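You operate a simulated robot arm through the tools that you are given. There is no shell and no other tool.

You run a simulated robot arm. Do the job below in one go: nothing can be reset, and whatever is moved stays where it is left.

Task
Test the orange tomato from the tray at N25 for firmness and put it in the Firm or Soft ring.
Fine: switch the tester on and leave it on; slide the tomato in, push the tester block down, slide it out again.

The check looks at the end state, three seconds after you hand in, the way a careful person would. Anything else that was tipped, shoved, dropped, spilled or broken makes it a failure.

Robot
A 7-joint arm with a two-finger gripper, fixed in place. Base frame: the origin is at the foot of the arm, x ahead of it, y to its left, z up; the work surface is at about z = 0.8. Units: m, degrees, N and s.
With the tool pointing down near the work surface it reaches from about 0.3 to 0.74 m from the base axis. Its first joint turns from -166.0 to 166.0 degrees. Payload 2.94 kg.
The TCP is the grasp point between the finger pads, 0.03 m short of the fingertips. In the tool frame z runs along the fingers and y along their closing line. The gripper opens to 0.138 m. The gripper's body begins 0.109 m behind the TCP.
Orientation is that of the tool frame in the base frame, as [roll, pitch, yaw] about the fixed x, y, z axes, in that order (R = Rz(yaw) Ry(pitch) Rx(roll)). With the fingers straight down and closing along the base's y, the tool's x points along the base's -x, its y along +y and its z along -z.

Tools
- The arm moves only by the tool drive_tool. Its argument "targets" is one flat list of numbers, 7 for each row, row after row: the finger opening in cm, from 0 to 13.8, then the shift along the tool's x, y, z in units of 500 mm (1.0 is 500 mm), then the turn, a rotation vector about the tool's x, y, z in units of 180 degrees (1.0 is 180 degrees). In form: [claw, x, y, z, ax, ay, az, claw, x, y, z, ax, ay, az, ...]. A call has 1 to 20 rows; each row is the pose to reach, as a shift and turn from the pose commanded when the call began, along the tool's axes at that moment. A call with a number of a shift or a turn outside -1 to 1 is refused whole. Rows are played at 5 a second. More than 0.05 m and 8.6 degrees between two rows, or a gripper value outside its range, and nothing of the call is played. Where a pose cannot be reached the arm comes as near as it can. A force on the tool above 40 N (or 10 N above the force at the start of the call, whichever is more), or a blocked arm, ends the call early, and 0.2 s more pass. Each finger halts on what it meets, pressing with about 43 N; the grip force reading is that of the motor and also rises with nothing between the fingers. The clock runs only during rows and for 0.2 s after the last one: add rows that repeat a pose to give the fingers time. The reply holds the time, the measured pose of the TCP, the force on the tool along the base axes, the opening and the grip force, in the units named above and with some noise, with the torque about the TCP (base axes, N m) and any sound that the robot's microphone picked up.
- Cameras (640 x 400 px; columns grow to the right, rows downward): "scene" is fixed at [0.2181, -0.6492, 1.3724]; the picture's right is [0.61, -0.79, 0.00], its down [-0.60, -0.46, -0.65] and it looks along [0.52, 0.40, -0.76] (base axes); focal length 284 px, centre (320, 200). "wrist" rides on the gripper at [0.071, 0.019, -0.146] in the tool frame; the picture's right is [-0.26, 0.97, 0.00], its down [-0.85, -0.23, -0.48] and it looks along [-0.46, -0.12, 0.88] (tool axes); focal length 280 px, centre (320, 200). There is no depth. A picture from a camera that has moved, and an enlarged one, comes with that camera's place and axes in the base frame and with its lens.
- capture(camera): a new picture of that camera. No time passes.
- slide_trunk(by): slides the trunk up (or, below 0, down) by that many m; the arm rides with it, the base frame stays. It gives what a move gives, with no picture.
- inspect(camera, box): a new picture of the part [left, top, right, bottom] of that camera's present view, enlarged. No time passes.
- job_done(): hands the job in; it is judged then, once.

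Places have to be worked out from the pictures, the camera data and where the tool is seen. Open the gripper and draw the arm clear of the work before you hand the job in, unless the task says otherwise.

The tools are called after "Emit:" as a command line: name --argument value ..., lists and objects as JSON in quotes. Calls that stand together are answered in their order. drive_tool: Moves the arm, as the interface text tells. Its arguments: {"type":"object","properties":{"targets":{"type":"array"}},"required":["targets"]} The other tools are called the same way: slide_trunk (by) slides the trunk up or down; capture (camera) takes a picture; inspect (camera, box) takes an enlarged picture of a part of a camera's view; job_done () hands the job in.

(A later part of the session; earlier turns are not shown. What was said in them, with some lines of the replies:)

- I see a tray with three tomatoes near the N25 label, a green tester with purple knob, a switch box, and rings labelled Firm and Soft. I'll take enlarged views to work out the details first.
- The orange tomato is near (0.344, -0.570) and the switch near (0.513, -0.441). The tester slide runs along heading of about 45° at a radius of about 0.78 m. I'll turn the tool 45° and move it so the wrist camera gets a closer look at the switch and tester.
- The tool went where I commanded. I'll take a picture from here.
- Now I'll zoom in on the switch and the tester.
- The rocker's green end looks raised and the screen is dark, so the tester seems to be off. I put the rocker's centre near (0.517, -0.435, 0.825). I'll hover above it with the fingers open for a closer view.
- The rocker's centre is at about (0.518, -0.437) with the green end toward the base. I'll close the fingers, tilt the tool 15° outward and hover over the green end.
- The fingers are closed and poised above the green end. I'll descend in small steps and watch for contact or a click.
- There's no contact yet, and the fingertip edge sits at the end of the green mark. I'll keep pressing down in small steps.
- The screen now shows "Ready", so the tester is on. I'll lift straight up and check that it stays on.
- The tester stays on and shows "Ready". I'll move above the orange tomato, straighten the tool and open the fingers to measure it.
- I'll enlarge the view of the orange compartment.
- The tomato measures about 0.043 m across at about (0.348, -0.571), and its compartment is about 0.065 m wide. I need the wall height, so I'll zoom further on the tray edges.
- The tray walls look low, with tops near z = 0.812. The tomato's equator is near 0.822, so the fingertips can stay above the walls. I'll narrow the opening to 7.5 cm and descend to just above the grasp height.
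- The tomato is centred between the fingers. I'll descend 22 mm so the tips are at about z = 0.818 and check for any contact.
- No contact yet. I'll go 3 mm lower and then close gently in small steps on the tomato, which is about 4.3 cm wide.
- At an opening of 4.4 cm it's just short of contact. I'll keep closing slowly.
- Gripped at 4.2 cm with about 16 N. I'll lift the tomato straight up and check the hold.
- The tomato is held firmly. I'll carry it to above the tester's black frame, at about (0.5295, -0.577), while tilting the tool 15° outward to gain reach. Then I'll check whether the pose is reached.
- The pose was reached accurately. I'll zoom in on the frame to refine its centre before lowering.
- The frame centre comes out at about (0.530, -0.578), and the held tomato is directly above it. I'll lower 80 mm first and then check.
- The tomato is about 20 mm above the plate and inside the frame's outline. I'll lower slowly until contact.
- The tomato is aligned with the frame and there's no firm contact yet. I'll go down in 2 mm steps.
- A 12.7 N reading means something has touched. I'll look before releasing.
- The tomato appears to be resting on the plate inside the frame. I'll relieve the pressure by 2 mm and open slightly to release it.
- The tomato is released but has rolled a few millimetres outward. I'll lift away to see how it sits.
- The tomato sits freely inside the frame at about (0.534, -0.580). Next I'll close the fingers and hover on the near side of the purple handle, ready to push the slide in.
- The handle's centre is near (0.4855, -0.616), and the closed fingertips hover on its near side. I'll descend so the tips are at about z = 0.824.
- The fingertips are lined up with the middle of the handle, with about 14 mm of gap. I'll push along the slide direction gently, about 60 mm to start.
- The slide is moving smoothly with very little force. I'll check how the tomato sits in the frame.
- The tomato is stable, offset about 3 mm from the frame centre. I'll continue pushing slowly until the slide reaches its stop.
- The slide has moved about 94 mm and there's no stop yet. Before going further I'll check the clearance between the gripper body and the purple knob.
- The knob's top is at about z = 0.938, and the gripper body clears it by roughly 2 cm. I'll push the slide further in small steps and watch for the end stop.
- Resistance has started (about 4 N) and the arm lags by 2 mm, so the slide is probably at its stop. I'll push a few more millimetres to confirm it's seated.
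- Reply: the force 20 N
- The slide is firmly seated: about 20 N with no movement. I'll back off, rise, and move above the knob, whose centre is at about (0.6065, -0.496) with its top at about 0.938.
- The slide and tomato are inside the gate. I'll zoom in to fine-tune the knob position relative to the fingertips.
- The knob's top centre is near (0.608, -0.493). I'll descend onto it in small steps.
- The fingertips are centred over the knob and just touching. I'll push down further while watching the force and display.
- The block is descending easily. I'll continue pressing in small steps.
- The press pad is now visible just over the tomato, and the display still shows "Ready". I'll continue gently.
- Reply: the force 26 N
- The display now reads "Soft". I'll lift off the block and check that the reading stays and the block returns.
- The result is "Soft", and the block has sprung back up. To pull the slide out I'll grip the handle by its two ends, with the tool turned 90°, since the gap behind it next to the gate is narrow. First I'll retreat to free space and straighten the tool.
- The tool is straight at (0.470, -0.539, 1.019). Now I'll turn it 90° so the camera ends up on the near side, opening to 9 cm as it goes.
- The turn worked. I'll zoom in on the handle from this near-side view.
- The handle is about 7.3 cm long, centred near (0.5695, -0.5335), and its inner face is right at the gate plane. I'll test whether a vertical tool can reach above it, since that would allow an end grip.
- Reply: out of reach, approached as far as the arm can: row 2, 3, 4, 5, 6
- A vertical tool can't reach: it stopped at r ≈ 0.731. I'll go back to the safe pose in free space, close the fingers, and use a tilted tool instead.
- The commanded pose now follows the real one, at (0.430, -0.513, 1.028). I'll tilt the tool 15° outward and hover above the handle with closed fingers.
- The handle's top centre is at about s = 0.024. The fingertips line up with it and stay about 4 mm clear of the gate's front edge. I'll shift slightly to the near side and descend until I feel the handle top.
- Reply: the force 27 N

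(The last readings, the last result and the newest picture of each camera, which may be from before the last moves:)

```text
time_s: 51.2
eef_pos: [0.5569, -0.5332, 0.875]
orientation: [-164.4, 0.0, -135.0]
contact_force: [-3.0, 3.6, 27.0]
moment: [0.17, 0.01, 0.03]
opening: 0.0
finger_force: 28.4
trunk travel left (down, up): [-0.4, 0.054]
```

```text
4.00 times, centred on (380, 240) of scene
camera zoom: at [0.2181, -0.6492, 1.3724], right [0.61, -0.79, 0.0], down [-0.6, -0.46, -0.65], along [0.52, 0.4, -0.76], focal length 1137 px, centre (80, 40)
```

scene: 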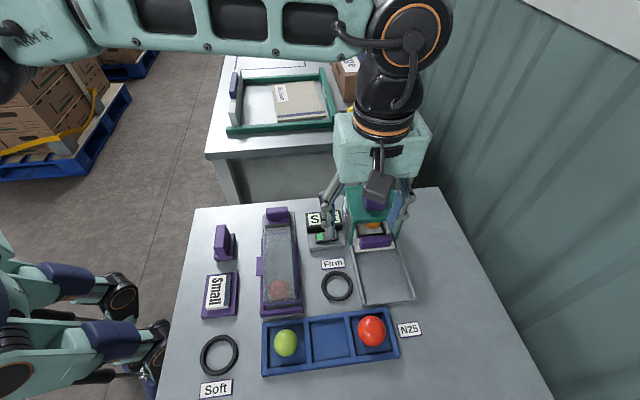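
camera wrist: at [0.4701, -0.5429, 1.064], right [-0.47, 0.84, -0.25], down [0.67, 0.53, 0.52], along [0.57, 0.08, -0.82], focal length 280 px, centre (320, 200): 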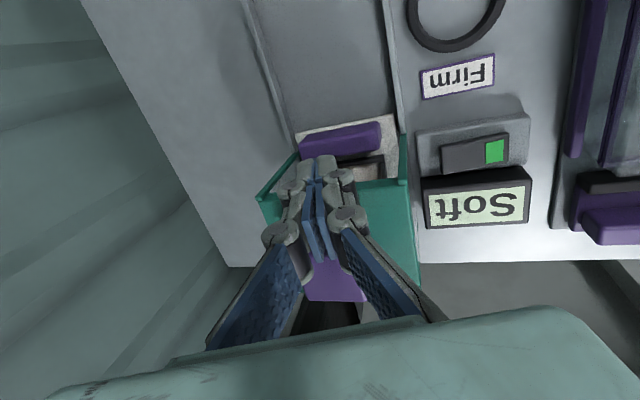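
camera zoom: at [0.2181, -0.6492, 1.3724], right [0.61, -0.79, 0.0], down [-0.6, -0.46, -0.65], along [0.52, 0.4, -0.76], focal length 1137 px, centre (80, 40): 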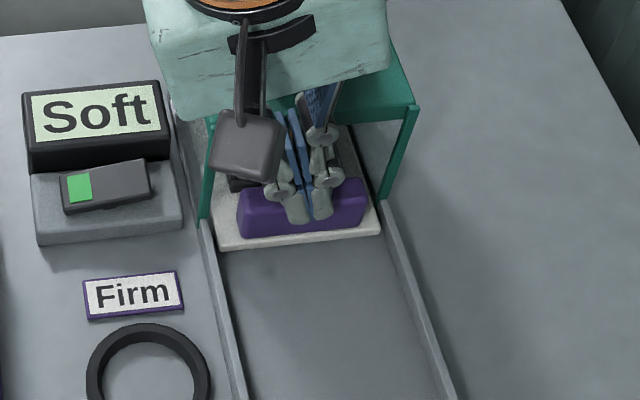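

The fingertips are on the handle top, which is at z ≈ 0.843, pressing with 27 N. I'll ease off a bit and drag outward about 2 cm to see if the slide follows.

Emit:
drive_tool --targets '[0, 0, -0.0018, -0.0068, 0, 0, 0, 0, 0.006, -0.0018, -0.0068, 0, 0, 0, 0, 0.014, -0.0018, -0.0068, 0, 0, 0, 0, 0.024, -0.0018, -0.0068, 0, 0, 0, 0, 0.034, -0.0018, -0.0068, 0, 0, 0, 0, 0.044, -0.0018, -0.0068, 0, 0, 0]'

Emit:
inspect --camera "wrist" --box '[250, 70, 430, 210]'

Emit:
inspect --camera "scene" --box '[330, 190, 430, 290]'

```text
time_s: 52.6
eef_pos: [0.5395, -0.5518, 0.8751]
orientation: [-164.7, 0.0, -135.0]
contact_force: [5.4, -4.2, 23.0]
moment: [-0.01, -0.21, -0.02]
opening: 0.0
finger_force: 28.5
trunk travel left (down, up): [-0.4, 0.054]
```

```text
2.86 times, centred on (340, 140) of wrist
camera zoom: at [0.4501, -0.5611, 1.0091], right [-0.47, 0.84, -0.26], down [0.67, 0.53, 0.52], along [0.57, 0.07, -0.82], focal length 801 px, centre (263, 371)
```

zoom: 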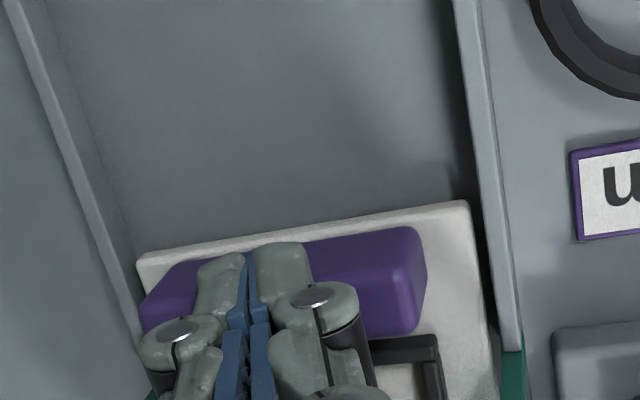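

```text
4.00 times, centred on (380, 240) of scene
camera zoom: at [0.2181, -0.6492, 1.3724], right [0.61, -0.79, 0.0], down [-0.6, -0.46, -0.65], along [0.52, 0.4, -0.76], focal length 1137 px, centre (80, 40)
```

zoom: 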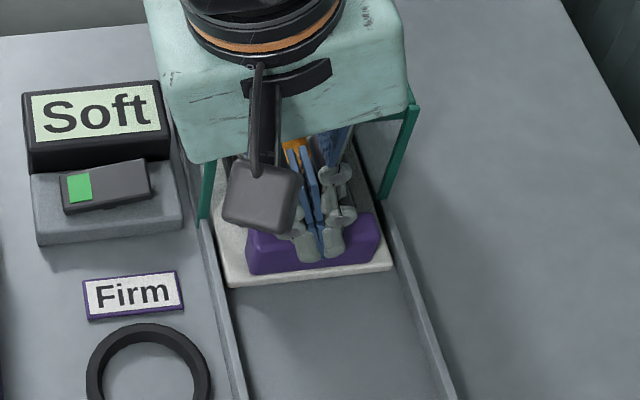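

The slide follows the fingertips nicely. I'll keep dragging slowly by about 85 mm more.

Emit:
drive_tool --targets '[0, 0.006, 0, 0, 0, 0, 0, 0, 0.014, 0, 0, 0, 0, 0, 0, 0.024, 0, 0, 0, 0, 0, 0, 0.034, 0, 0, 0, 0, 0, 0, 0.044, 0, 0, 0, 0, 0, 0, 0.054, 0, 0, 0, 0, 0, 0, 0.064, 0, 0, 0, 0, 0, 0, 0.074, 0, 0, 0, 0, 0, 0, 0.084, 0, 0, 0, 0, 0, 0, 0.094, 0, 0, 0, 0, 0, 0, 0.104, 0, 0, 0, 0, 0, 0, 0.114, 0, 0, 0, 0, 0, 0, 0.124, 0, 0, 0, 0, 0, 0, 0.134, 0, 0, 0, 0, 0, 0, 0.144, 0, 0, 0, 0, 0, 0, 0.154, 0, 0, 0, 0, 0, 0, 0.162, 0, 0, 0, 0, 0, 0, 0.168, 0, 0, 0, 0, 0]'

Emit:
capture --camera "wrist"

Emit:
inspect --camera "scene" --box '[320, 190, 440, 310]'

```text
time_s: 56.4
eef_pos: [0.4799, -0.609, 0.876]
orientation: [-164.7, 0.0, -135.0]
contact_force: [3.6, -1.2, 22.5]
moment: [0.08, -0.19, -0.03]
opening: 0.0002
finger_force: 28.7
trunk travel left (down, up): [-0.4, 0.054]
```

```text
taken
camera wrist: at [0.3906, -0.6195, 1.0092], right [-0.47, 0.84, -0.26], down [0.67, 0.53, 0.52], along [0.57, 0.07, -0.82], focal length 280 px, centre (320, 200)
```

wrist: 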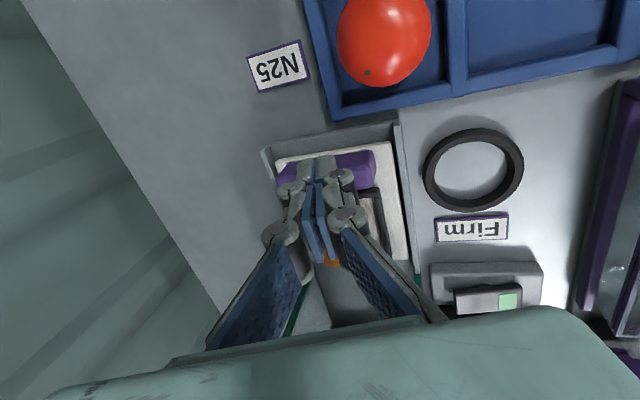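

```text
3.33 times, centred on (380, 250) of scene
camera zoom: at [0.2181, -0.6492, 1.3724], right [0.61, -0.79, 0.0], down [-0.6, -0.46, -0.65], along [0.52, 0.4, -0.76], focal length 948 px, centre (120, 33)
```

zoom: 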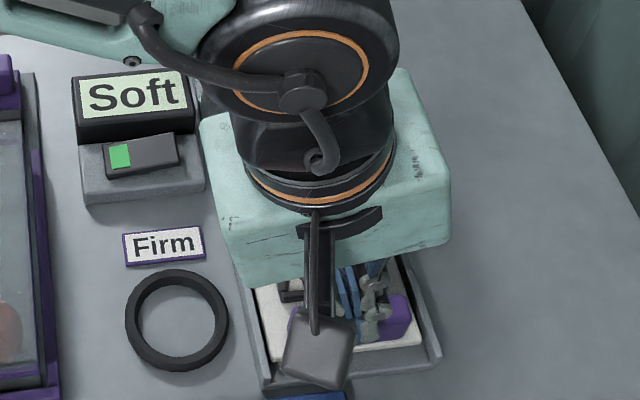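

The slide is almost fully out, with the plate about 1 cm from the near lip. I'll drag the last bit in fine steps.

Emit:
drive_tool --targets '[0, 0.006, 0, 0, 0, 0, 0, 0, 0.012, 0, 0, 0, 0, 0, 0, 0.018, 0, 0, 0, 0, 0]'

Emit:
inspect --camera "wrist" --box '[230, 90, 450, 290]'

Emit:
inspect --camera "scene" --box '[320, 190, 440, 310]'

```text
time_s: 57.2
eef_pos: [0.475, -0.6163, 0.8745]
orientation: [-164.8, -0.1, -135.0]
contact_force: [3.0, -0.1, 22.7]
moment: [0.05, -0.13, -0.01]
opening: 0.0
finger_force: 28.3
trunk travel left (down, up): [-0.4, 0.054]
```

```text
2.00 times, centred on (340, 190) of wrist
camera zoom: at [0.3845, -0.6256, 1.0092], right [-0.47, 0.84, -0.26], down [0.67, 0.53, 0.52], along [0.57, 0.08, -0.82], focal length 561 px, centre (280, 220)
```

zoom: 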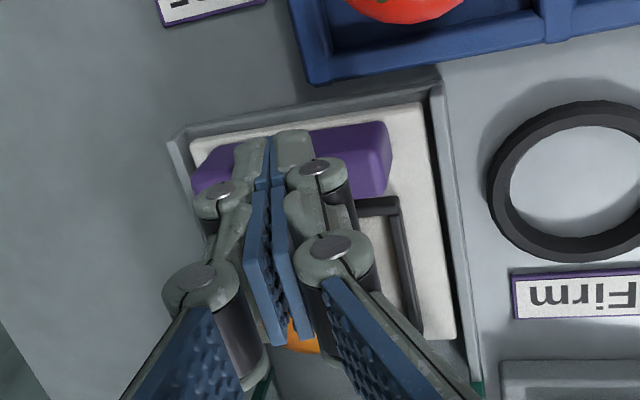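

```text
3.33 times, centred on (380, 250) of scene
camera zoom: at [0.2181, -0.6492, 1.3724], right [0.61, -0.79, 0.0], down [-0.6, -0.46, -0.65], along [0.52, 0.4, -0.76], focal length 948 px, centre (120, 33)
```

zoom: 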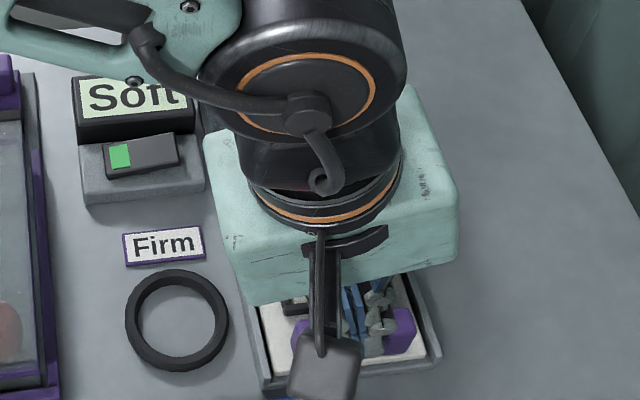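

The slide is essentially back where it started, with the plate about 3 mm from the lip. I'll nudge it a last 2–3 mm, then lift straight up.

Emit:
drive_tool --targets '[0, 0.005, 0, 0, 0, 0, 0, 0, 0.005, -0.0052, -0.0193, 0, 0, 0, 0, 0.005, -0.0155, -0.058, 0, 0, 0, 0, 0.005, -0.0311, -0.1159, 0, 0, 0, 0, 0.005, -0.0518, -0.1932, 0, 0, 0, 0, 0.005, -0.0518, -0.1932, 0, 0, 0]'

Emit:
capture --camera "wrist"

Emit:
inspect --camera "scene" --box '[310, 190, 450, 330]'

```text
time_s: 58.6
eef_pos: [0.4741, -0.6175, 0.9695]
orientation: [-165.1, 0.0, -135.0]
contact_force: [-0.4, 0.3, -0.7]
moment: [0.02, 0.0, -0.01]
opening: 0.0
finger_force: 28.4
trunk travel left (down, up): [-0.4, 0.054]
```

```text
taken
camera wrist: at [0.3838, -0.628, 1.1049], right [-0.47, 0.84, -0.25], down [0.67, 0.53, 0.52], along [0.57, 0.08, -0.82], focal length 280 px, centre (320, 200)
```

wrist: 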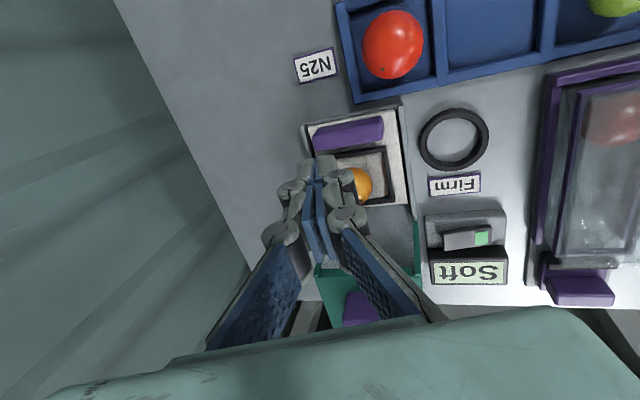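

```text
2.86 times, centred on (380, 260) of scene
camera zoom: at [0.2181, -0.6492, 1.3724], right [0.61, -0.79, 0.0], down [-0.6, -0.46, -0.65], along [0.52, 0.4, -0.76], focal length 812 px, centre (149, 29)
```

zoom: 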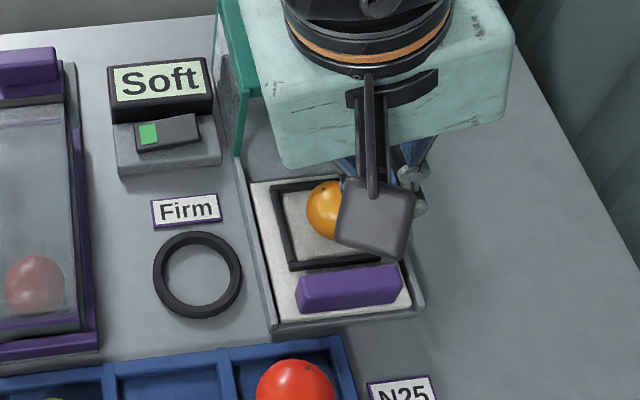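

The slide is fully out and the tomato is still in the frame. I'll retreat to free space and straighten the tool before turning back for the pick.

Emit:
drive_tool --targets '[0, -0.0154, 0.0371, -0.0413, -0.0208, 0, 0, 0, -0.0307, 0.0742, -0.0825, -0.0417, 0, 0, 0, -0.0461, 0.1113, -0.1238, -0.0625, 0, 0, 0, -0.0614, 0.1484, -0.165, -0.0833, 0, 0, 0, -0.0614, 0.1484, -0.165, -0.0833, 0, 0]'

Emit:
drive_tool --targets '[1, 0, 0, 0, 0, 0, 0.0417, 2, 0, 0, 0, 0, 0, 0.0833, 3, 0, 0, 0, 0, 0, 0.125, 4, 0, 0, 0, 0, 0, 0.1667, 5, 0, 0, 0, 0, 0, 0.2083, 6, 0, 0, 0, 0, 0, 0.25, 6.6, 0, 0, 0, 0, 0, 0.2917, 6.6, 0, 0, 0, 0, 0, 0.3333, 6.6, 0, 0, 0, 0, 0, 0.375, 6.6, 0, 0, 0, 0, 0, 0.4167, 6.6, 0, 0, 0, 0, 0, 0.4583, 6.6, 0, 0, 0, 0, 0, 0.5, 6.6, 0, 0, 0, 0, 0, 0.5]'

Emit:
capture --camera "wrist"

Emit:
capture --camera "scene"

```text
time_s: 59.8
eef_pos: [0.4298, -0.531, 1.0315]
orientation: [179.9, 0.0, -135.0]
contact_force: [0.0, -0.7, 0.5]
moment: [0.01, -0.02, 0.01]
opening: 0.0
finger_force: 28.9
trunk travel left (down, up): [-0.4, 0.054]
```

```text
time_s: 62.6
eef_pos: [0.43, -0.5304, 1.0321]
orientation: [-180.0, 0.0, 134.9]
contact_force: [0.6, -0.5, 0.1]
moment: [0.0, 0.0, 0.0]
opening: 0.0661
finger_force: 0.1
trunk travel left (down, up): [-0.4, 0.054]
```

```text
taken
camera wrist: at [0.3933, -0.4673, 1.1759], right [0.87, 0.5, 0.0], down [0.44, -0.76, 0.48], along [0.24, -0.41, -0.88], focal length 280 px, centre (320, 200)
```

wrist: 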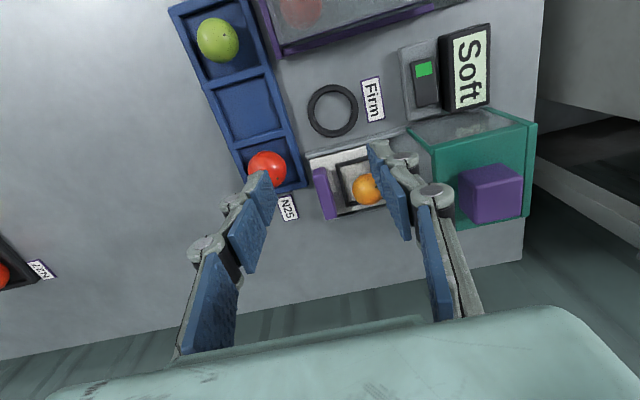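

```text
taken
```

scene: 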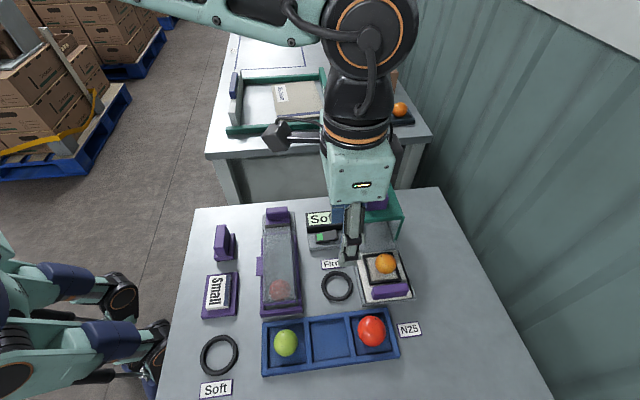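

Good. Now I'll locate the tomato precisely in both views.

Emit:
inspect --camera "scene" --box '[340, 230, 430, 310]'

Emit:
inspect --camera "wrist" --box '[290, 120, 430, 240]'

```text
5.00 times, centred on (385, 270) of scene
camera zoom: at [0.2181, -0.6492, 1.3724], right [0.61, -0.79, 0.0], down [-0.6, -0.46, -0.65], along [0.52, 0.4, -0.76], focal length 1421 px, centre (-5, -150)
```

zoom: 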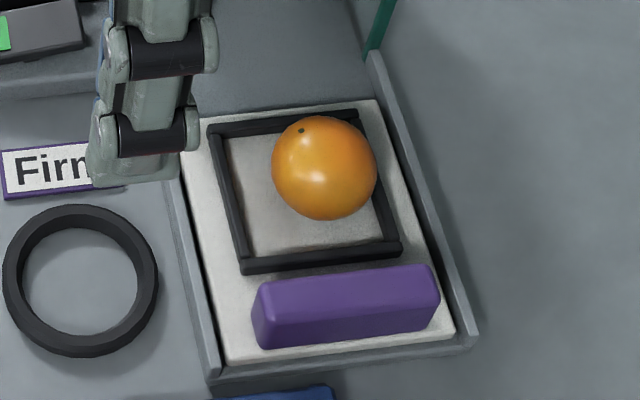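

```text
3.33 times, centred on (360, 180) of wrist
camera zoom: at [0.3933, -0.4673, 1.1759], right [0.87, 0.5, 0.0], down [0.44, -0.76, 0.48], along [0.24, -0.41, -0.88], focal length 935 px, centre (187, 267)
```

zoom: 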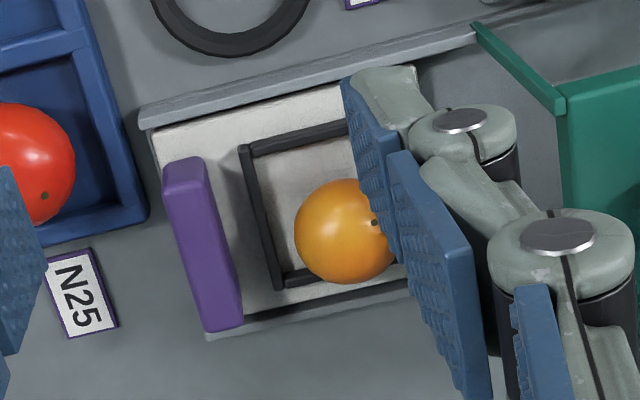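

The tomato is at about (0.533, -0.5795, 0.837). I'll tilt 15° outward and hover above it with a 5.4 cm opening.

Emit:
drive_tool --targets '[6, 0, 0, 0, 0, -0.0417, 0, 5.4, 0, 0, 0, 0, -0.0833, 0, 5.4, -0.0408, 0.0152, 0.0348, 0, -0.0833, 0, 5.4, -0.0815, 0.0305, 0.0696, 0, -0.0833, 0, 5.4, -0.1223, 0.0457, 0.1044, 0, -0.0833, 0, 5.4, -0.163, 0.061, 0.1392, 0, -0.0833, 0, 5.4, -0.2038, 0.0762, 0.174, 0, -0.0833, 0, 5.4, -0.2038, 0.0762, 0.174, 0, -0.0833, 0]'

Emit:
capture --camera "wrist"

Emit:
inspect --camera "wrist" --box '[200, 40, 440, 220]'

```text
time_s: 64.4
eef_pos: [0.5289, -0.5768, 0.9451]
orientation: [180.0, 14.9, 135.1]
contact_force: [-0.2, 0.5, 0.1]
moment: [0.01, 0.03, -0.01]
opening: 0.054
finger_force: 0.0
trunk travel left (down, up): [-0.4, 0.054]
```

```text
taken
camera wrist: at [0.4678, -0.4885, 1.0659], right [0.86, 0.5, 0.07], down [0.33, -0.66, 0.68], along [0.39, -0.56, -0.73], focal length 280 px, centre (320, 200)
```

wrist: 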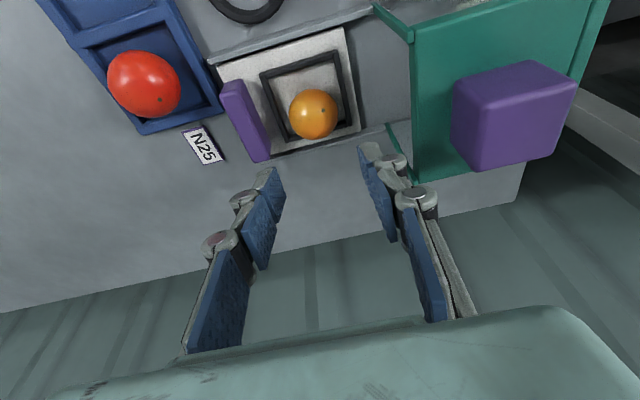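

```text
2.22 times, centred on (320, 130) of wrist
camera zoom: at [0.4678, -0.4885, 1.0659], right [0.86, 0.5, 0.07], down [0.33, -0.66, 0.68], along [0.39, -0.56, -0.73], focal length 623 px, centre (320, 356)
```

zoom: 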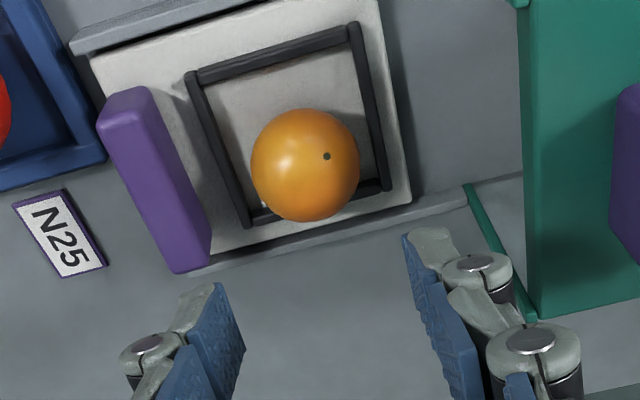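

The tomato is nearly exactly below the grasp axis. I'll lower to about z = 0.861 with the fingers on either side of it.

Emit:
drive_tool --targets '[5.4, 0.0115, 0.0012, 0.0396, 0, 0, 0, 5.4, 0.0231, 0.0023, 0.0792, 0, 0, 0, 5.4, 0.0346, 0.0023, 0.1188, 0, 0, 0, 5.4, 0.0461, 0.0023, 0.1584, 0, 0, 0, 5.4, 0.0461, 0.0023, 0.1584, 0, 0, 0]'

Emit:
inspect --camera "wrist" --box '[190, 60, 430, 240]'

Emit:
inspect --camera "scene" --box '[340, 230, 430, 310]'

```text
time_s: 65.6
eef_pos: [0.5278, -0.5727, 0.861]
orientation: [180.0, 15.0, 135.0]
contact_force: [0.0, -0.5, 0.5]
moment: [0.01, 0.05, 0.0]
opening: 0.0538
finger_force: 0.0
trunk travel left (down, up): [-0.4, 0.054]
```

```text
2.22 times, centred on (310, 150) of wrist
camera zoom: at [0.4669, -0.4859, 0.983], right [0.86, 0.5, 0.07], down [0.33, -0.66, 0.68], along [0.39, -0.56, -0.73], focal length 623 px, centre (342, 311)
```

zoom: 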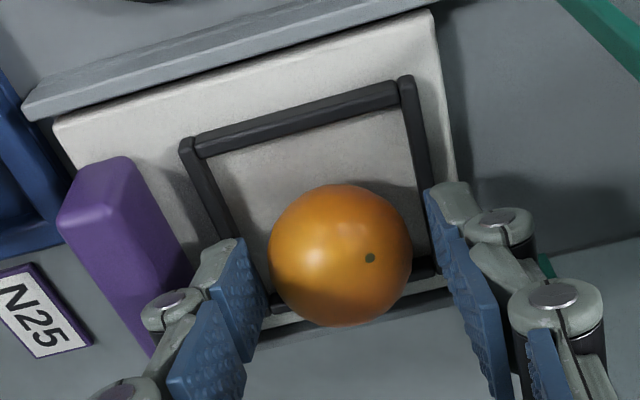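

```text
5.00 times, centred on (385, 270) of scene
camera zoom: at [0.2181, -0.6492, 1.3724], right [0.61, -0.79, 0.0], down [-0.6, -0.46, -0.65], along [0.52, 0.4, -0.76], focal length 1421 px, centre (-5, -150)
```

zoom: 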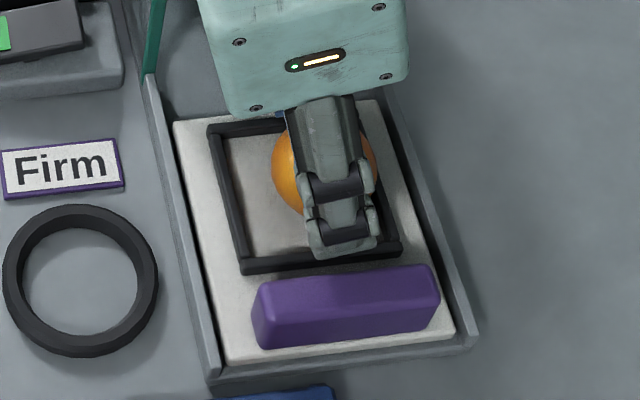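

The tomato sits in the same place between the fingers as on the first pick. I'll lower 2 mm and close gently.

Emit:
drive_tool --targets '[5.4, 0.001, 0, 0.0039, 0, 0, 0, 5.0, 0.001, 0, 0.0039, 0, 0, 0, 4.6, 0.001, 0, 0.0039, 0, 0, 0, 4.4, 0.001, 0, 0.0039, 0, 0, 0, 4.2, 0.001, 0, 0.0039, 0, 0, 0, 4.0, 0.001, 0, 0.0039, 0, 0, 0, 3.9, 0.001, 0, 0.0039, 0, 0, 0, 3.9, 0.001, 0, 0.0039, 0, 0, 0]'

Emit:
inspect --camera "wrist" --box '[190, 60, 430, 240]'

```text
time_s: 67.4
eef_pos: [0.5276, -0.5739, 0.8599]
orientation: [-179.9, 15.0, 135.0]
contact_force: [-0.5, -1.5, -0.3]
moment: [-0.04, 0.02, 0.0]
opening: 0.0421
finger_force: 16.3
trunk travel left (down, up): [-0.4, 0.054]
```

```text
2.22 times, centred on (310, 150) of wrist
camera zoom: at [0.4669, -0.4858, 0.9815], right [0.86, 0.5, 0.07], down [0.33, -0.66, 0.68], along [0.39, -0.56, -0.73], focal length 623 px, centre (342, 311)
```

zoom: 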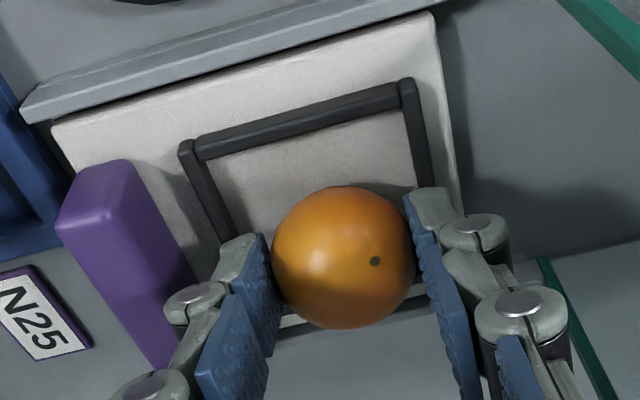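

Gripped at 4.2 cm with 16 N. I'll lift straight up and confirm the tomato is held.

Emit:
drive_tool --targets '[3.9, -0.0026, 0, -0.0097, 0, 0, 0, 3.9, -0.0104, 0, -0.0386, 0, 0, 0, 3.9, -0.0207, 0, -0.0773, 0, 0, 0, 3.9, -0.0337, 0, -0.1256, 0, 0, 0, 3.9, -0.0466, 0, -0.1739, 0, 0, 0, 3.9, -0.0596, 0, -0.2222, 0, 0, 0, 3.9, -0.0596, 0, -0.2222, 0, 0, 0]'

Emit:
capture --camera "wrist"

Emit:
capture --camera "scene"

```text
time_s: 69.0
eef_pos: [0.5271, -0.575, 0.9746]
orientation: [-180.0, 15.0, 135.0]
contact_force: [-0.9, -0.1, 0.1]
moment: [0.04, -0.02, 0.0]
opening: 0.0421
finger_force: 15.8
trunk travel left (down, up): [-0.4, 0.054]
```

```text
taken
camera wrist: at [0.4661, -0.4857, 1.0965], right [0.86, 0.5, 0.07], down [0.33, -0.66, 0.68], along [0.39, -0.56, -0.73], focal length 280 px, centre (320, 200)
```

wrist: 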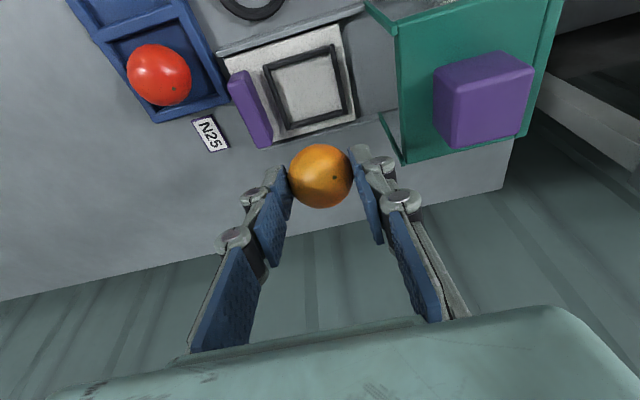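

```text
taken
```

scene: 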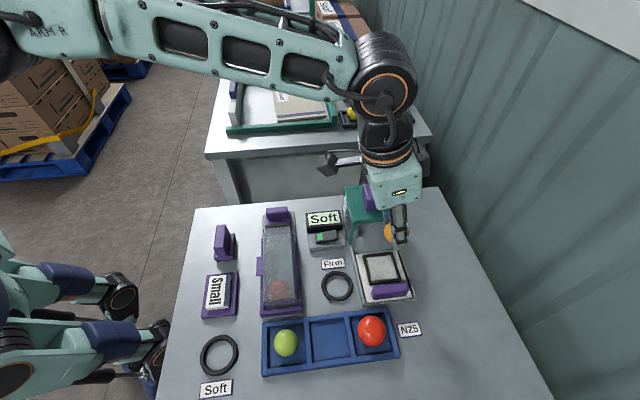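

The tomato is held and the slide is still out. I'll carry the tomato over to the Soft ring at about (0.205, -0.4295), straightening the tool on the way.

Emit:
drive_tool --targets '[3.9, 0.0534, -0.0208, -0.0135, 0, 0.0069, 0, 3.9, 0.1069, -0.0416, -0.0269, 0, 0.0139, 0, 3.9, 0.1603, -0.0624, -0.0404, 0, 0.0208, 0, 3.9, 0.2137, -0.0832, -0.0538, 0, 0.0278, 0, 3.9, 0.2672, -0.104, -0.0673, 0, 0.0347, 0, 3.9, 0.3206, -0.1248, -0.0807, 0, 0.0417, 0, 3.9, 0.374, -0.1456, -0.0942, 0, 0.0486, 0, 3.9, 0.4275, -0.1664, -0.1076, 0, 0.0555, 0, 3.9, 0.4809, -0.1872, -0.1211, 0, 0.0625, 0, 3.9, 0.5343, -0.208, -0.1345, 0, 0.0694, 0, 3.9, 0.5878, -0.2288, -0.148, 0, 0.0764, 0, 3.9, 0.6412, -0.2496, -0.1614, 0, 0.0833, 0, 3.9, 0.6412, -0.2496, -0.1614, 0, 0.0833, 0]'

Emit:
capture --camera "wrist"

Emit:
capture --camera "scene"

```text
time_s: 71.8
eef_pos: [0.2047, -0.4277, 0.9704]
orientation: [180.0, 0.0, 135.0]
contact_force: [0.4, 1.1, -0.1]
moment: [0.01, -0.05, 0.02]
opening: 0.042
finger_force: 15.3
trunk travel left (down, up): [-0.4, 0.054]
```

```text
taken
camera wrist: at [0.1685, -0.3644, 1.1147], right [0.87, 0.5, 0.0], down [0.44, -0.76, 0.48], along [0.24, -0.41, -0.88], focal length 280 px, centre (320, 200)
```

wrist: 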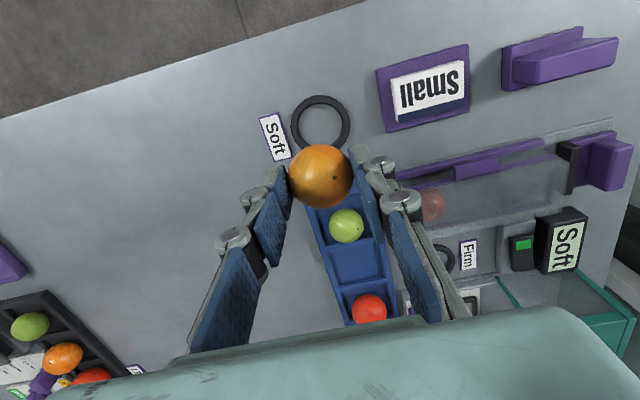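

```text
taken
```

scene: 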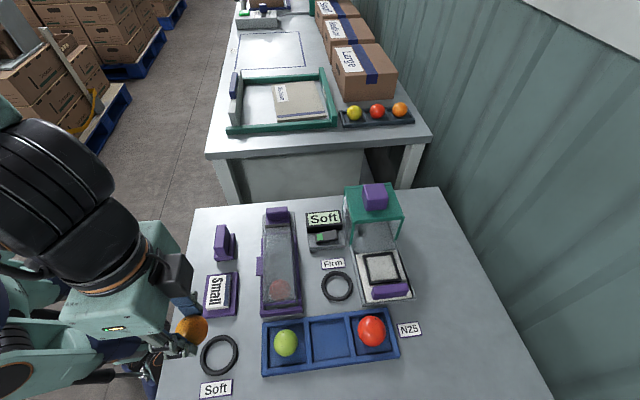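

I'm above the Soft ring. I'll zoom in to refine the ring centre relative to the held tomato.

Emit:
inspect --camera "wrist" --box '[240, 70, 400, 220]'

Emit:
inspect --camera "scene" --box '[160, 290, 260, 400]'

```text
2.67 times, centred on (320, 145) of wrist
camera zoom: at [0.1685, -0.3644, 1.1147], right [0.87, 0.5, 0.0], down [0.44, -0.76, 0.48], along [0.24, -0.41, -0.88], focal length 748 px, centre (320, 347)
```

zoom: 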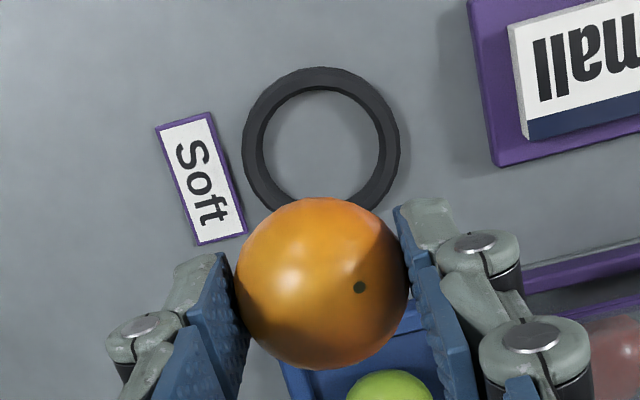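

```text
3.64 times, centred on (210, 345) of scene
camera zoom: at [0.2181, -0.6492, 1.3724], right [0.61, -0.79, 0.0], down [-0.6, -0.46, -0.65], along [0.52, 0.4, -0.76], focal length 1034 px, centre (720, -327)
```

zoom: 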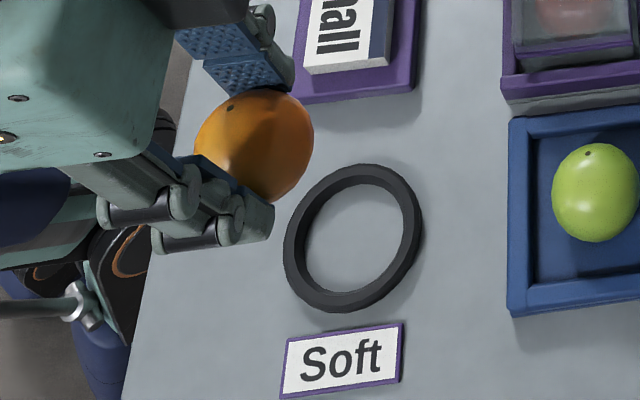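

The ring's centre is at about (0.206, -0.428) with an inner diameter of about 4.7 cm, directly below the tomato. I'll lower to just above the ring.

Emit:
drive_tool --targets '[3.9, 0, 0.0008, 0.042, 0, 0, 0, 3.9, 0, 0.0016, 0.084, 0, 0, 0, 3.9, 0, 0.0016, 0.126, 0, 0, 0, 3.9, 0, 0.0016, 0.168, 0, 0, 0, 3.9, 0, 0.0016, 0.204, 0, 0, 0, 3.9, 0, 0.0016, 0.204, 0, 0, 0]'

Emit:
inspect --camera "wrist" --box '[220, 70, 420, 250]'

Emit:
inspect --camera "scene" --box '[160, 290, 260, 400]'

```text
time_s: 73.2
eef_pos: [0.2067, -0.427, 0.8671]
orientation: [180.0, 0.0, 135.0]
contact_force: [0.0, -0.4, -0.2]
moment: [0.01, 0.0, 0.01]
opening: 0.0421
finger_force: 16.0
trunk travel left (down, up): [-0.4, 0.054]
```

```text
2.22 times, centred on (320, 160) of wrist
camera zoom: at [0.1703, -0.3642, 1.012], right [0.87, 0.5, 0.0], down [0.44, -0.76, 0.48], along [0.24, -0.41, -0.88], focal length 623 px, centre (320, 289)
```

zoom: 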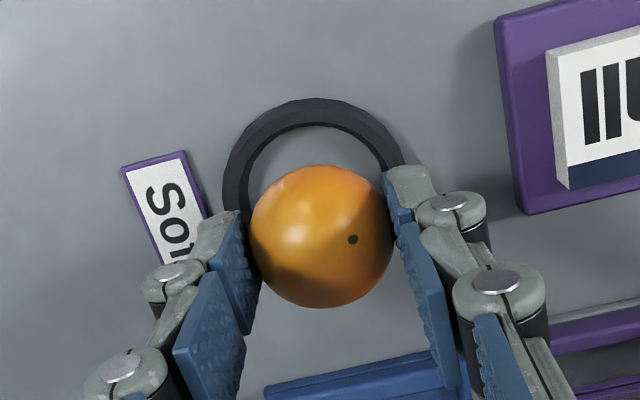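

```text
3.64 times, centred on (210, 345) of scene
camera zoom: at [0.2181, -0.6492, 1.3724], right [0.61, -0.79, 0.0], down [-0.6, -0.46, -0.65], along [0.52, 0.4, -0.76], focal length 1034 px, centre (720, -327)
```

zoom: 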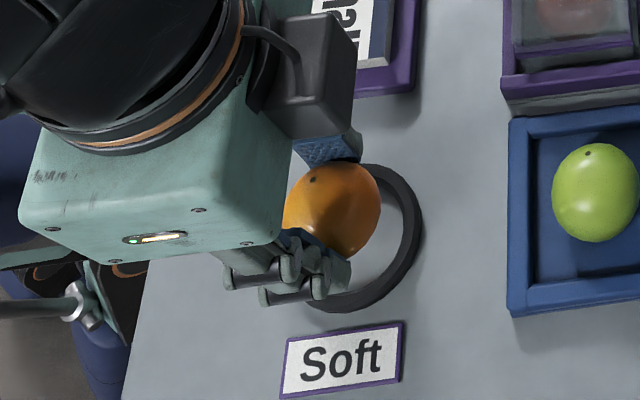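

The tomato is about 3 mm off centre relative to the ring. I'll correct that and lower in small steps until it touches the table.

Emit:
drive_tool --targets '[3.9, 0.005, -0.005, 0.01, 0, 0, 0, 3.9, 0.005, -0.005, 0.02, 0, 0, 0, 3.9, 0.005, -0.005, 0.03, 0, 0, 0, 3.9, 0.005, -0.005, 0.036, 0, 0, 0, 3.9, 0.005, -0.005, 0.036, 0, 0, 0]'

Emit:
inspect --camera "wrist" --box '[220, 70, 420, 250]'

Emit:
inspect --camera "scene" --box '[160, 290, 260, 400]'

```text
time_s: 74.4
eef_pos: [0.2029, -0.4278, 0.8503]
orientation: [180.0, 0.0, 135.0]
contact_force: [0.7, 0.6, 0.0]
moment: [0.02, 0.02, 0.01]
opening: 0.0421
finger_force: 15.5
trunk travel left (down, up): [-0.4, 0.054]
```

```text
2.22 times, centred on (320, 160) of wrist
camera zoom: at [0.1668, -0.3641, 0.9943], right [0.87, 0.5, 0.0], down [0.44, -0.76, 0.48], along [0.24, -0.41, -0.88], focal length 623 px, centre (320, 289)
```

zoom: 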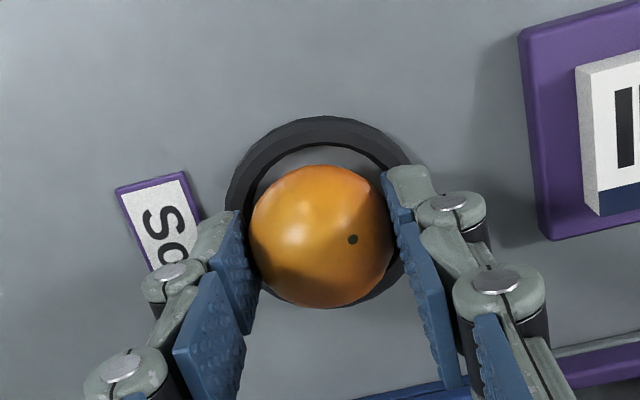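

```text
3.64 times, centred on (210, 345) of scene
camera zoom: at [0.2181, -0.6492, 1.3724], right [0.61, -0.79, 0.0], down [-0.6, -0.46, -0.65], along [0.52, 0.4, -0.76], focal length 1034 px, centre (720, -327)
```

zoom: 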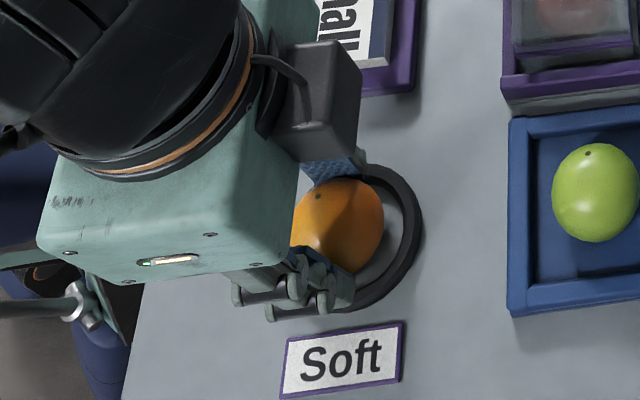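

The tomato is centred in the ring. Now the last few millimetres, slowly.

Emit:
drive_tool --targets '[3.9, -0.001, 0.002, 0.004, 0, 0, 0, 3.9, -0.001, 0.002, 0.008, 0, 0, 0, 3.9, -0.001, 0.002, 0.012, 0, 0, 0]'

```text
time_s: 75.2
eef_pos: [0.2031, -0.4271, 0.845]
orientation: [-180.0, 0.1, 135.0]
contact_force: [-0.9, 0.9, 6.6]
moment: [0.03, -0.03, 0.0]
opening: 0.0421
finger_force: 16.0
trunk travel left (down, up): [-0.4, 0.054]
```

Contact with the table at 6.6 N. I'll ease up 1 mm and open slowly to release.

Emit:
drive_tool --targets '[3.9, 0, 0, -0.002, 0, 0, 0, 4.1, 0, 0, -0.002, 0, 0, 0, 4.3, 0, 0, -0.002, 0, 0, 0, 4.5, 0, 0, -0.002, 0, 0, 0, 4.8, 0, 0, -0.002, 0, 0, 0, 5.2, 0, 0, -0.002, 0, 0, 0, 5.4, 0, 0, -0.002, 0, 0, 0, 5.4, 0, 0, -0.002, 0, 0, 0]'

Emit:
inspect --camera "wrist" --box '[220, 70, 420, 250]'

Emit:
inspect --camera "scene" --box '[160, 290, 260, 400]'

```text
time_s: 77.0
eef_pos: [0.2029, -0.4275, 0.8456]
orientation: [-180.0, -0.1, 135.0]
contact_force: [-0.6, 1.0, 0.4]
moment: [-0.03, 0.02, 0.01]
opening: 0.0541
finger_force: 0.0
trunk travel left (down, up): [-0.4, 0.054]
```

```text
2.22 times, centred on (320, 160) of wrist
camera zoom: at [0.1676, -0.364, 0.9898], right [0.87, 0.5, 0.0], down [0.44, -0.76, 0.48], along [0.24, -0.41, -0.88], focal length 623 px, centre (320, 289)
```

zoom: 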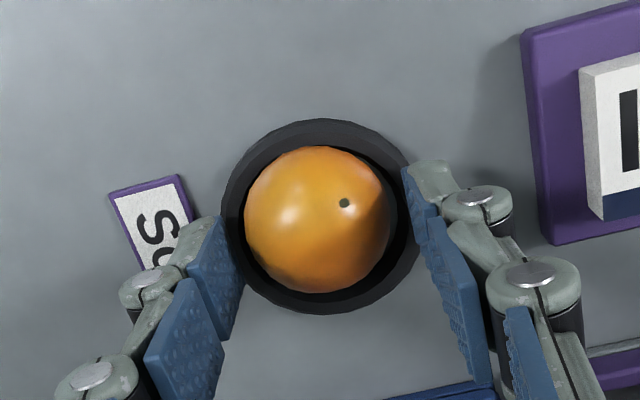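

```text
3.64 times, centred on (210, 345) of scene
camera zoom: at [0.2181, -0.6492, 1.3724], right [0.61, -0.79, 0.0], down [-0.6, -0.46, -0.65], along [0.52, 0.4, -0.76], focal length 1034 px, centre (720, -327)
```

zoom: 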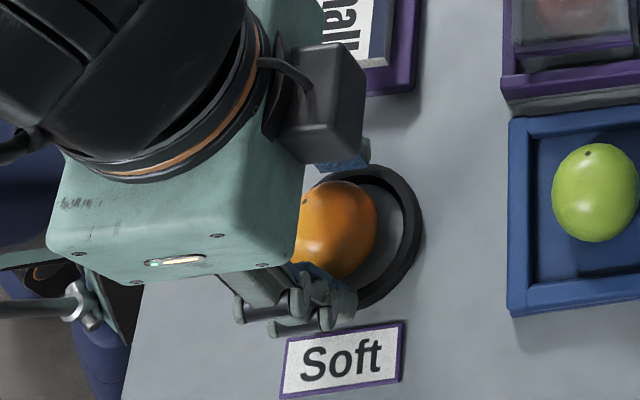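

The tomato is resting inside the Soft ring. I'll lift straight up, clear of it.

Emit:
drive_tool --targets '[5.4, 0, 0, -0.02, 0, 0, 0, 5.4, 0, 0, -0.06, 0, 0, 0, 5.4, 0, 0, -0.12, 0, 0, 0, 7, 0, 0, -0.19, 0, 0, 0, 9, 0, 0, -0.26, 0, 0, 0, 11, 0, 0, -0.32, 0, 0, 0, 11, 0, 0, -0.32, 0, 0, 0]'

Emit:
capture --camera "wrist"

Emit:
capture --camera "scene"

```text
time_s: 78.6
eef_pos: [0.2048, -0.4269, 1.0061]
orientation: [-180.0, 0.0, 135.0]
contact_force: [-0.4, 0.5, 0.5]
moment: [-0.05, -0.03, -0.01]
opening: 0.11
finger_force: 0.0
trunk travel left (down, up): [-0.4, 0.054]
```

```text
taken
camera wrist: at [0.1682, -0.3634, 1.1504], right [0.87, 0.5, 0.0], down [0.44, -0.76, 0.48], along [0.24, -0.41, -0.88], focal length 280 px, centre (320, 200)
```

wrist: 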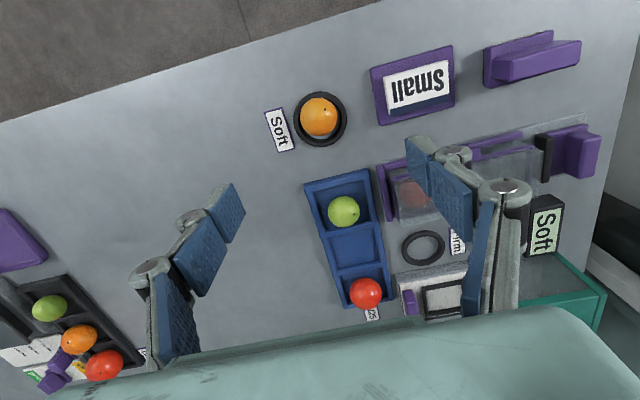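

```text
taken
```

scene: 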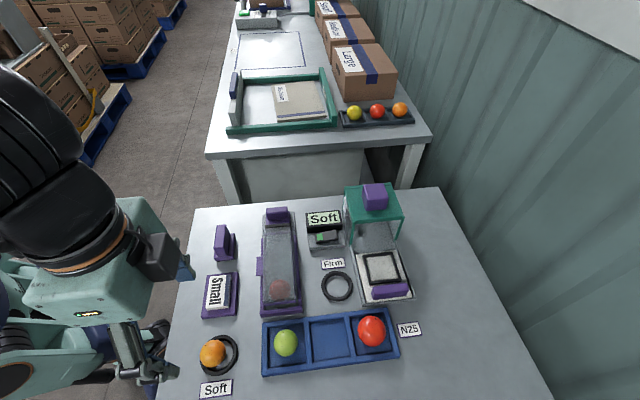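

I'll check closely that the tomato is inside the ring and that everything else is in place.

Emit:
inspect --camera "scene" --box '[180, 320, 260, 400]'

Emit:
inspect --camera "wrist" --box '[250, 70, 400, 170]'

Emit:
inspect --camera "scene" --box '[290, 170, 440, 380]'

```text
5.00 times, centred on (220, 360) of scene
camera zoom: at [0.2181, -0.6492, 1.3724], right [0.61, -0.79, 0.0], down [-0.6, -0.46, -0.65], along [0.52, 0.4, -0.76], focal length 1421 px, centre (820, -600)
```

zoom: 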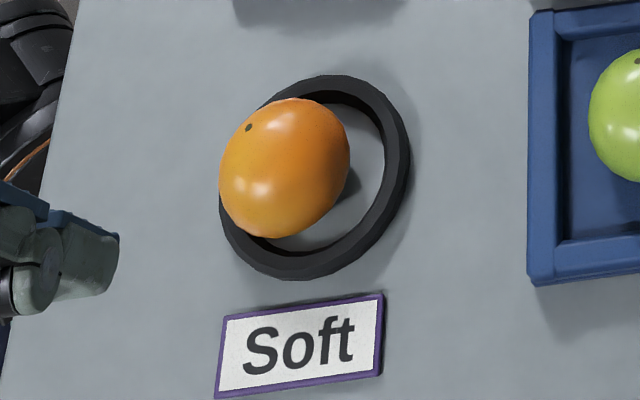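

```text
4.00 times, centred on (325, 120) of wrist
camera zoom: at [0.1682, -0.3634, 1.1504], right [0.87, 0.5, 0.0], down [0.44, -0.76, 0.48], along [0.24, -0.41, -0.88], focal length 1122 px, centre (300, 520)
```

zoom: 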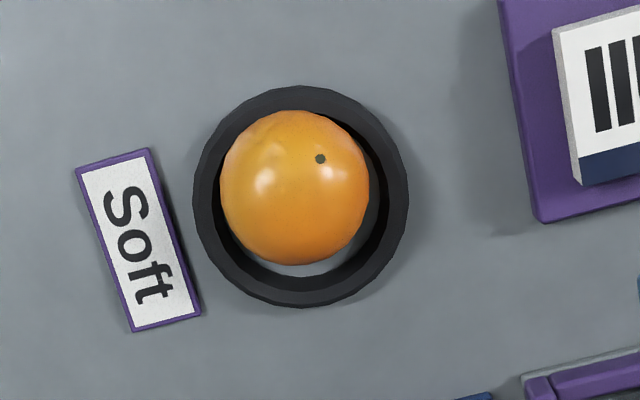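

```text
1.90 times, centred on (365, 275) of scene
camera zoom: at [0.2181, -0.6492, 1.3724], right [0.61, -0.79, 0.0], down [-0.6, -0.46, -0.65], along [0.52, 0.4, -0.76], focal length 542 px, centre (234, 57)
```

zoom: 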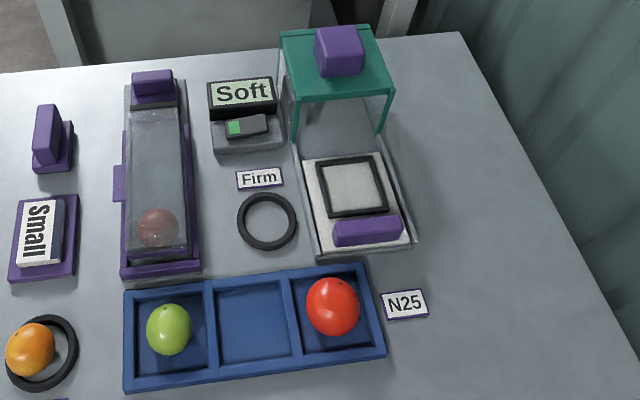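

The tomato rests inside the Soft ring. The slide is out, the block is up, the tester is on showing "Soft", and the other items look undisturbed. I'll draw the arm up and clear, with the gripper open.

Emit:
drive_tool --targets '[12, 0, 0, -0.06, 0, 0, 0, 13.8, 0, 0, -0.12, 0, 0, 0, 13.8, -0.0427, 0.0348, -0.16, 0, 0, 0, 13.8, -0.0854, 0.0696, -0.19, 0, 0, 0, 13.8, -0.1282, 0.1044, -0.22, 0, 0, 0, 13.8, -0.1709, 0.1392, -0.25, 0, 0, 0, 13.8, -0.2136, 0.174, -0.268, 0, 0, 0, 13.8, -0.2136, 0.174, -0.268, 0, 0, 0, 13.8, -0.2136, 0.174, -0.268, 0, 0, 0]'

Emit:
capture --camera "scene"

Emit:
capture --camera "wrist"

Emit:
inspect --camera "scene" --box '[180, 320, 260, 400]'

```text
time_s: 80.6
eef_pos: [0.3396, -0.4412, 1.1393]
orientation: [-180.0, -0.1, 134.9]
contact_force: [-0.1, 0.3, -0.6]
moment: [-0.01, -0.01, -0.02]
opening: 0.1382
finger_force: 0.0
trunk travel left (down, up): [-0.4, 0.054]
```

```text
taken
```

scene: 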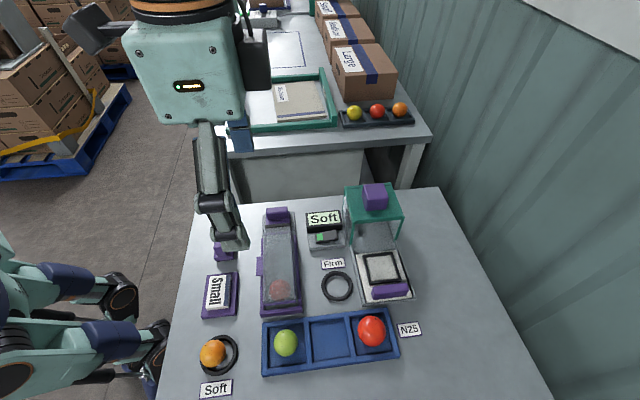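

```text
taken
camera wrist: at [0.3041, -0.378, 1.2839], right [0.87, 0.5, 0.0], down [0.44, -0.76, 0.48], along [0.24, -0.41, -0.88], focal length 280 px, centre (320, 200)
```

wrist: 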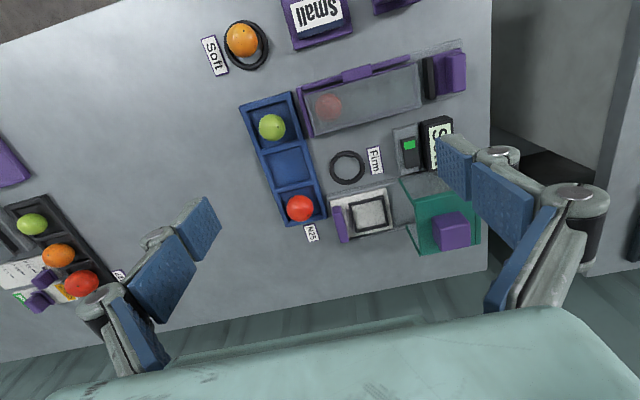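

```text
5.00 times, centred on (220, 360) of scene
camera zoom: at [0.2181, -0.6492, 1.3724], right [0.61, -0.79, 0.0], down [-0.6, -0.46, -0.65], along [0.52, 0.4, -0.76], focal length 1421 px, centre (820, -600)
```

zoom: 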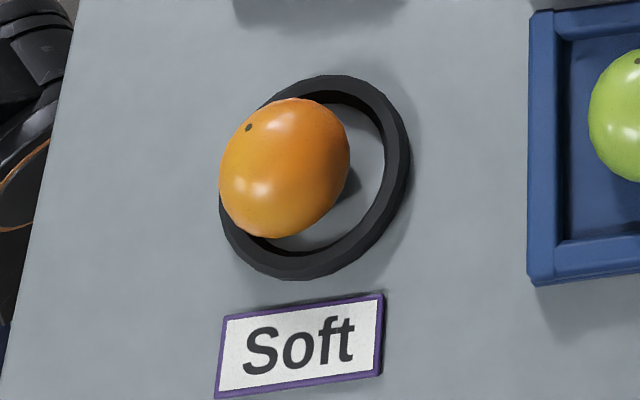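

The tomato hasn't moved: it's resting in the Soft ring, matching the "Soft" reading. The tester is still on, the slide is out, and the arm is open and clear, so I'm handing the job in.

Emit:
job_done

```text
The job is handed in.
```

The orange tomato from tray N25 tested **Soft**, and it is now resting in the Soft ring. I've handed the job in; no verdict has come back yet.

- **Tester:** it is on and still shows "Soft". The slide is back out and the block has sprung back up.
- **Tomato:** it sits about 6 mm off the ring's centre, leaning against the inner edge. It stayed put between my last two pictures.
- **Other items:** the green and red tomatoes and everything else on the table look undisturbed in the final pictures.
- **Arm:** the gripper is open and clear of the work.
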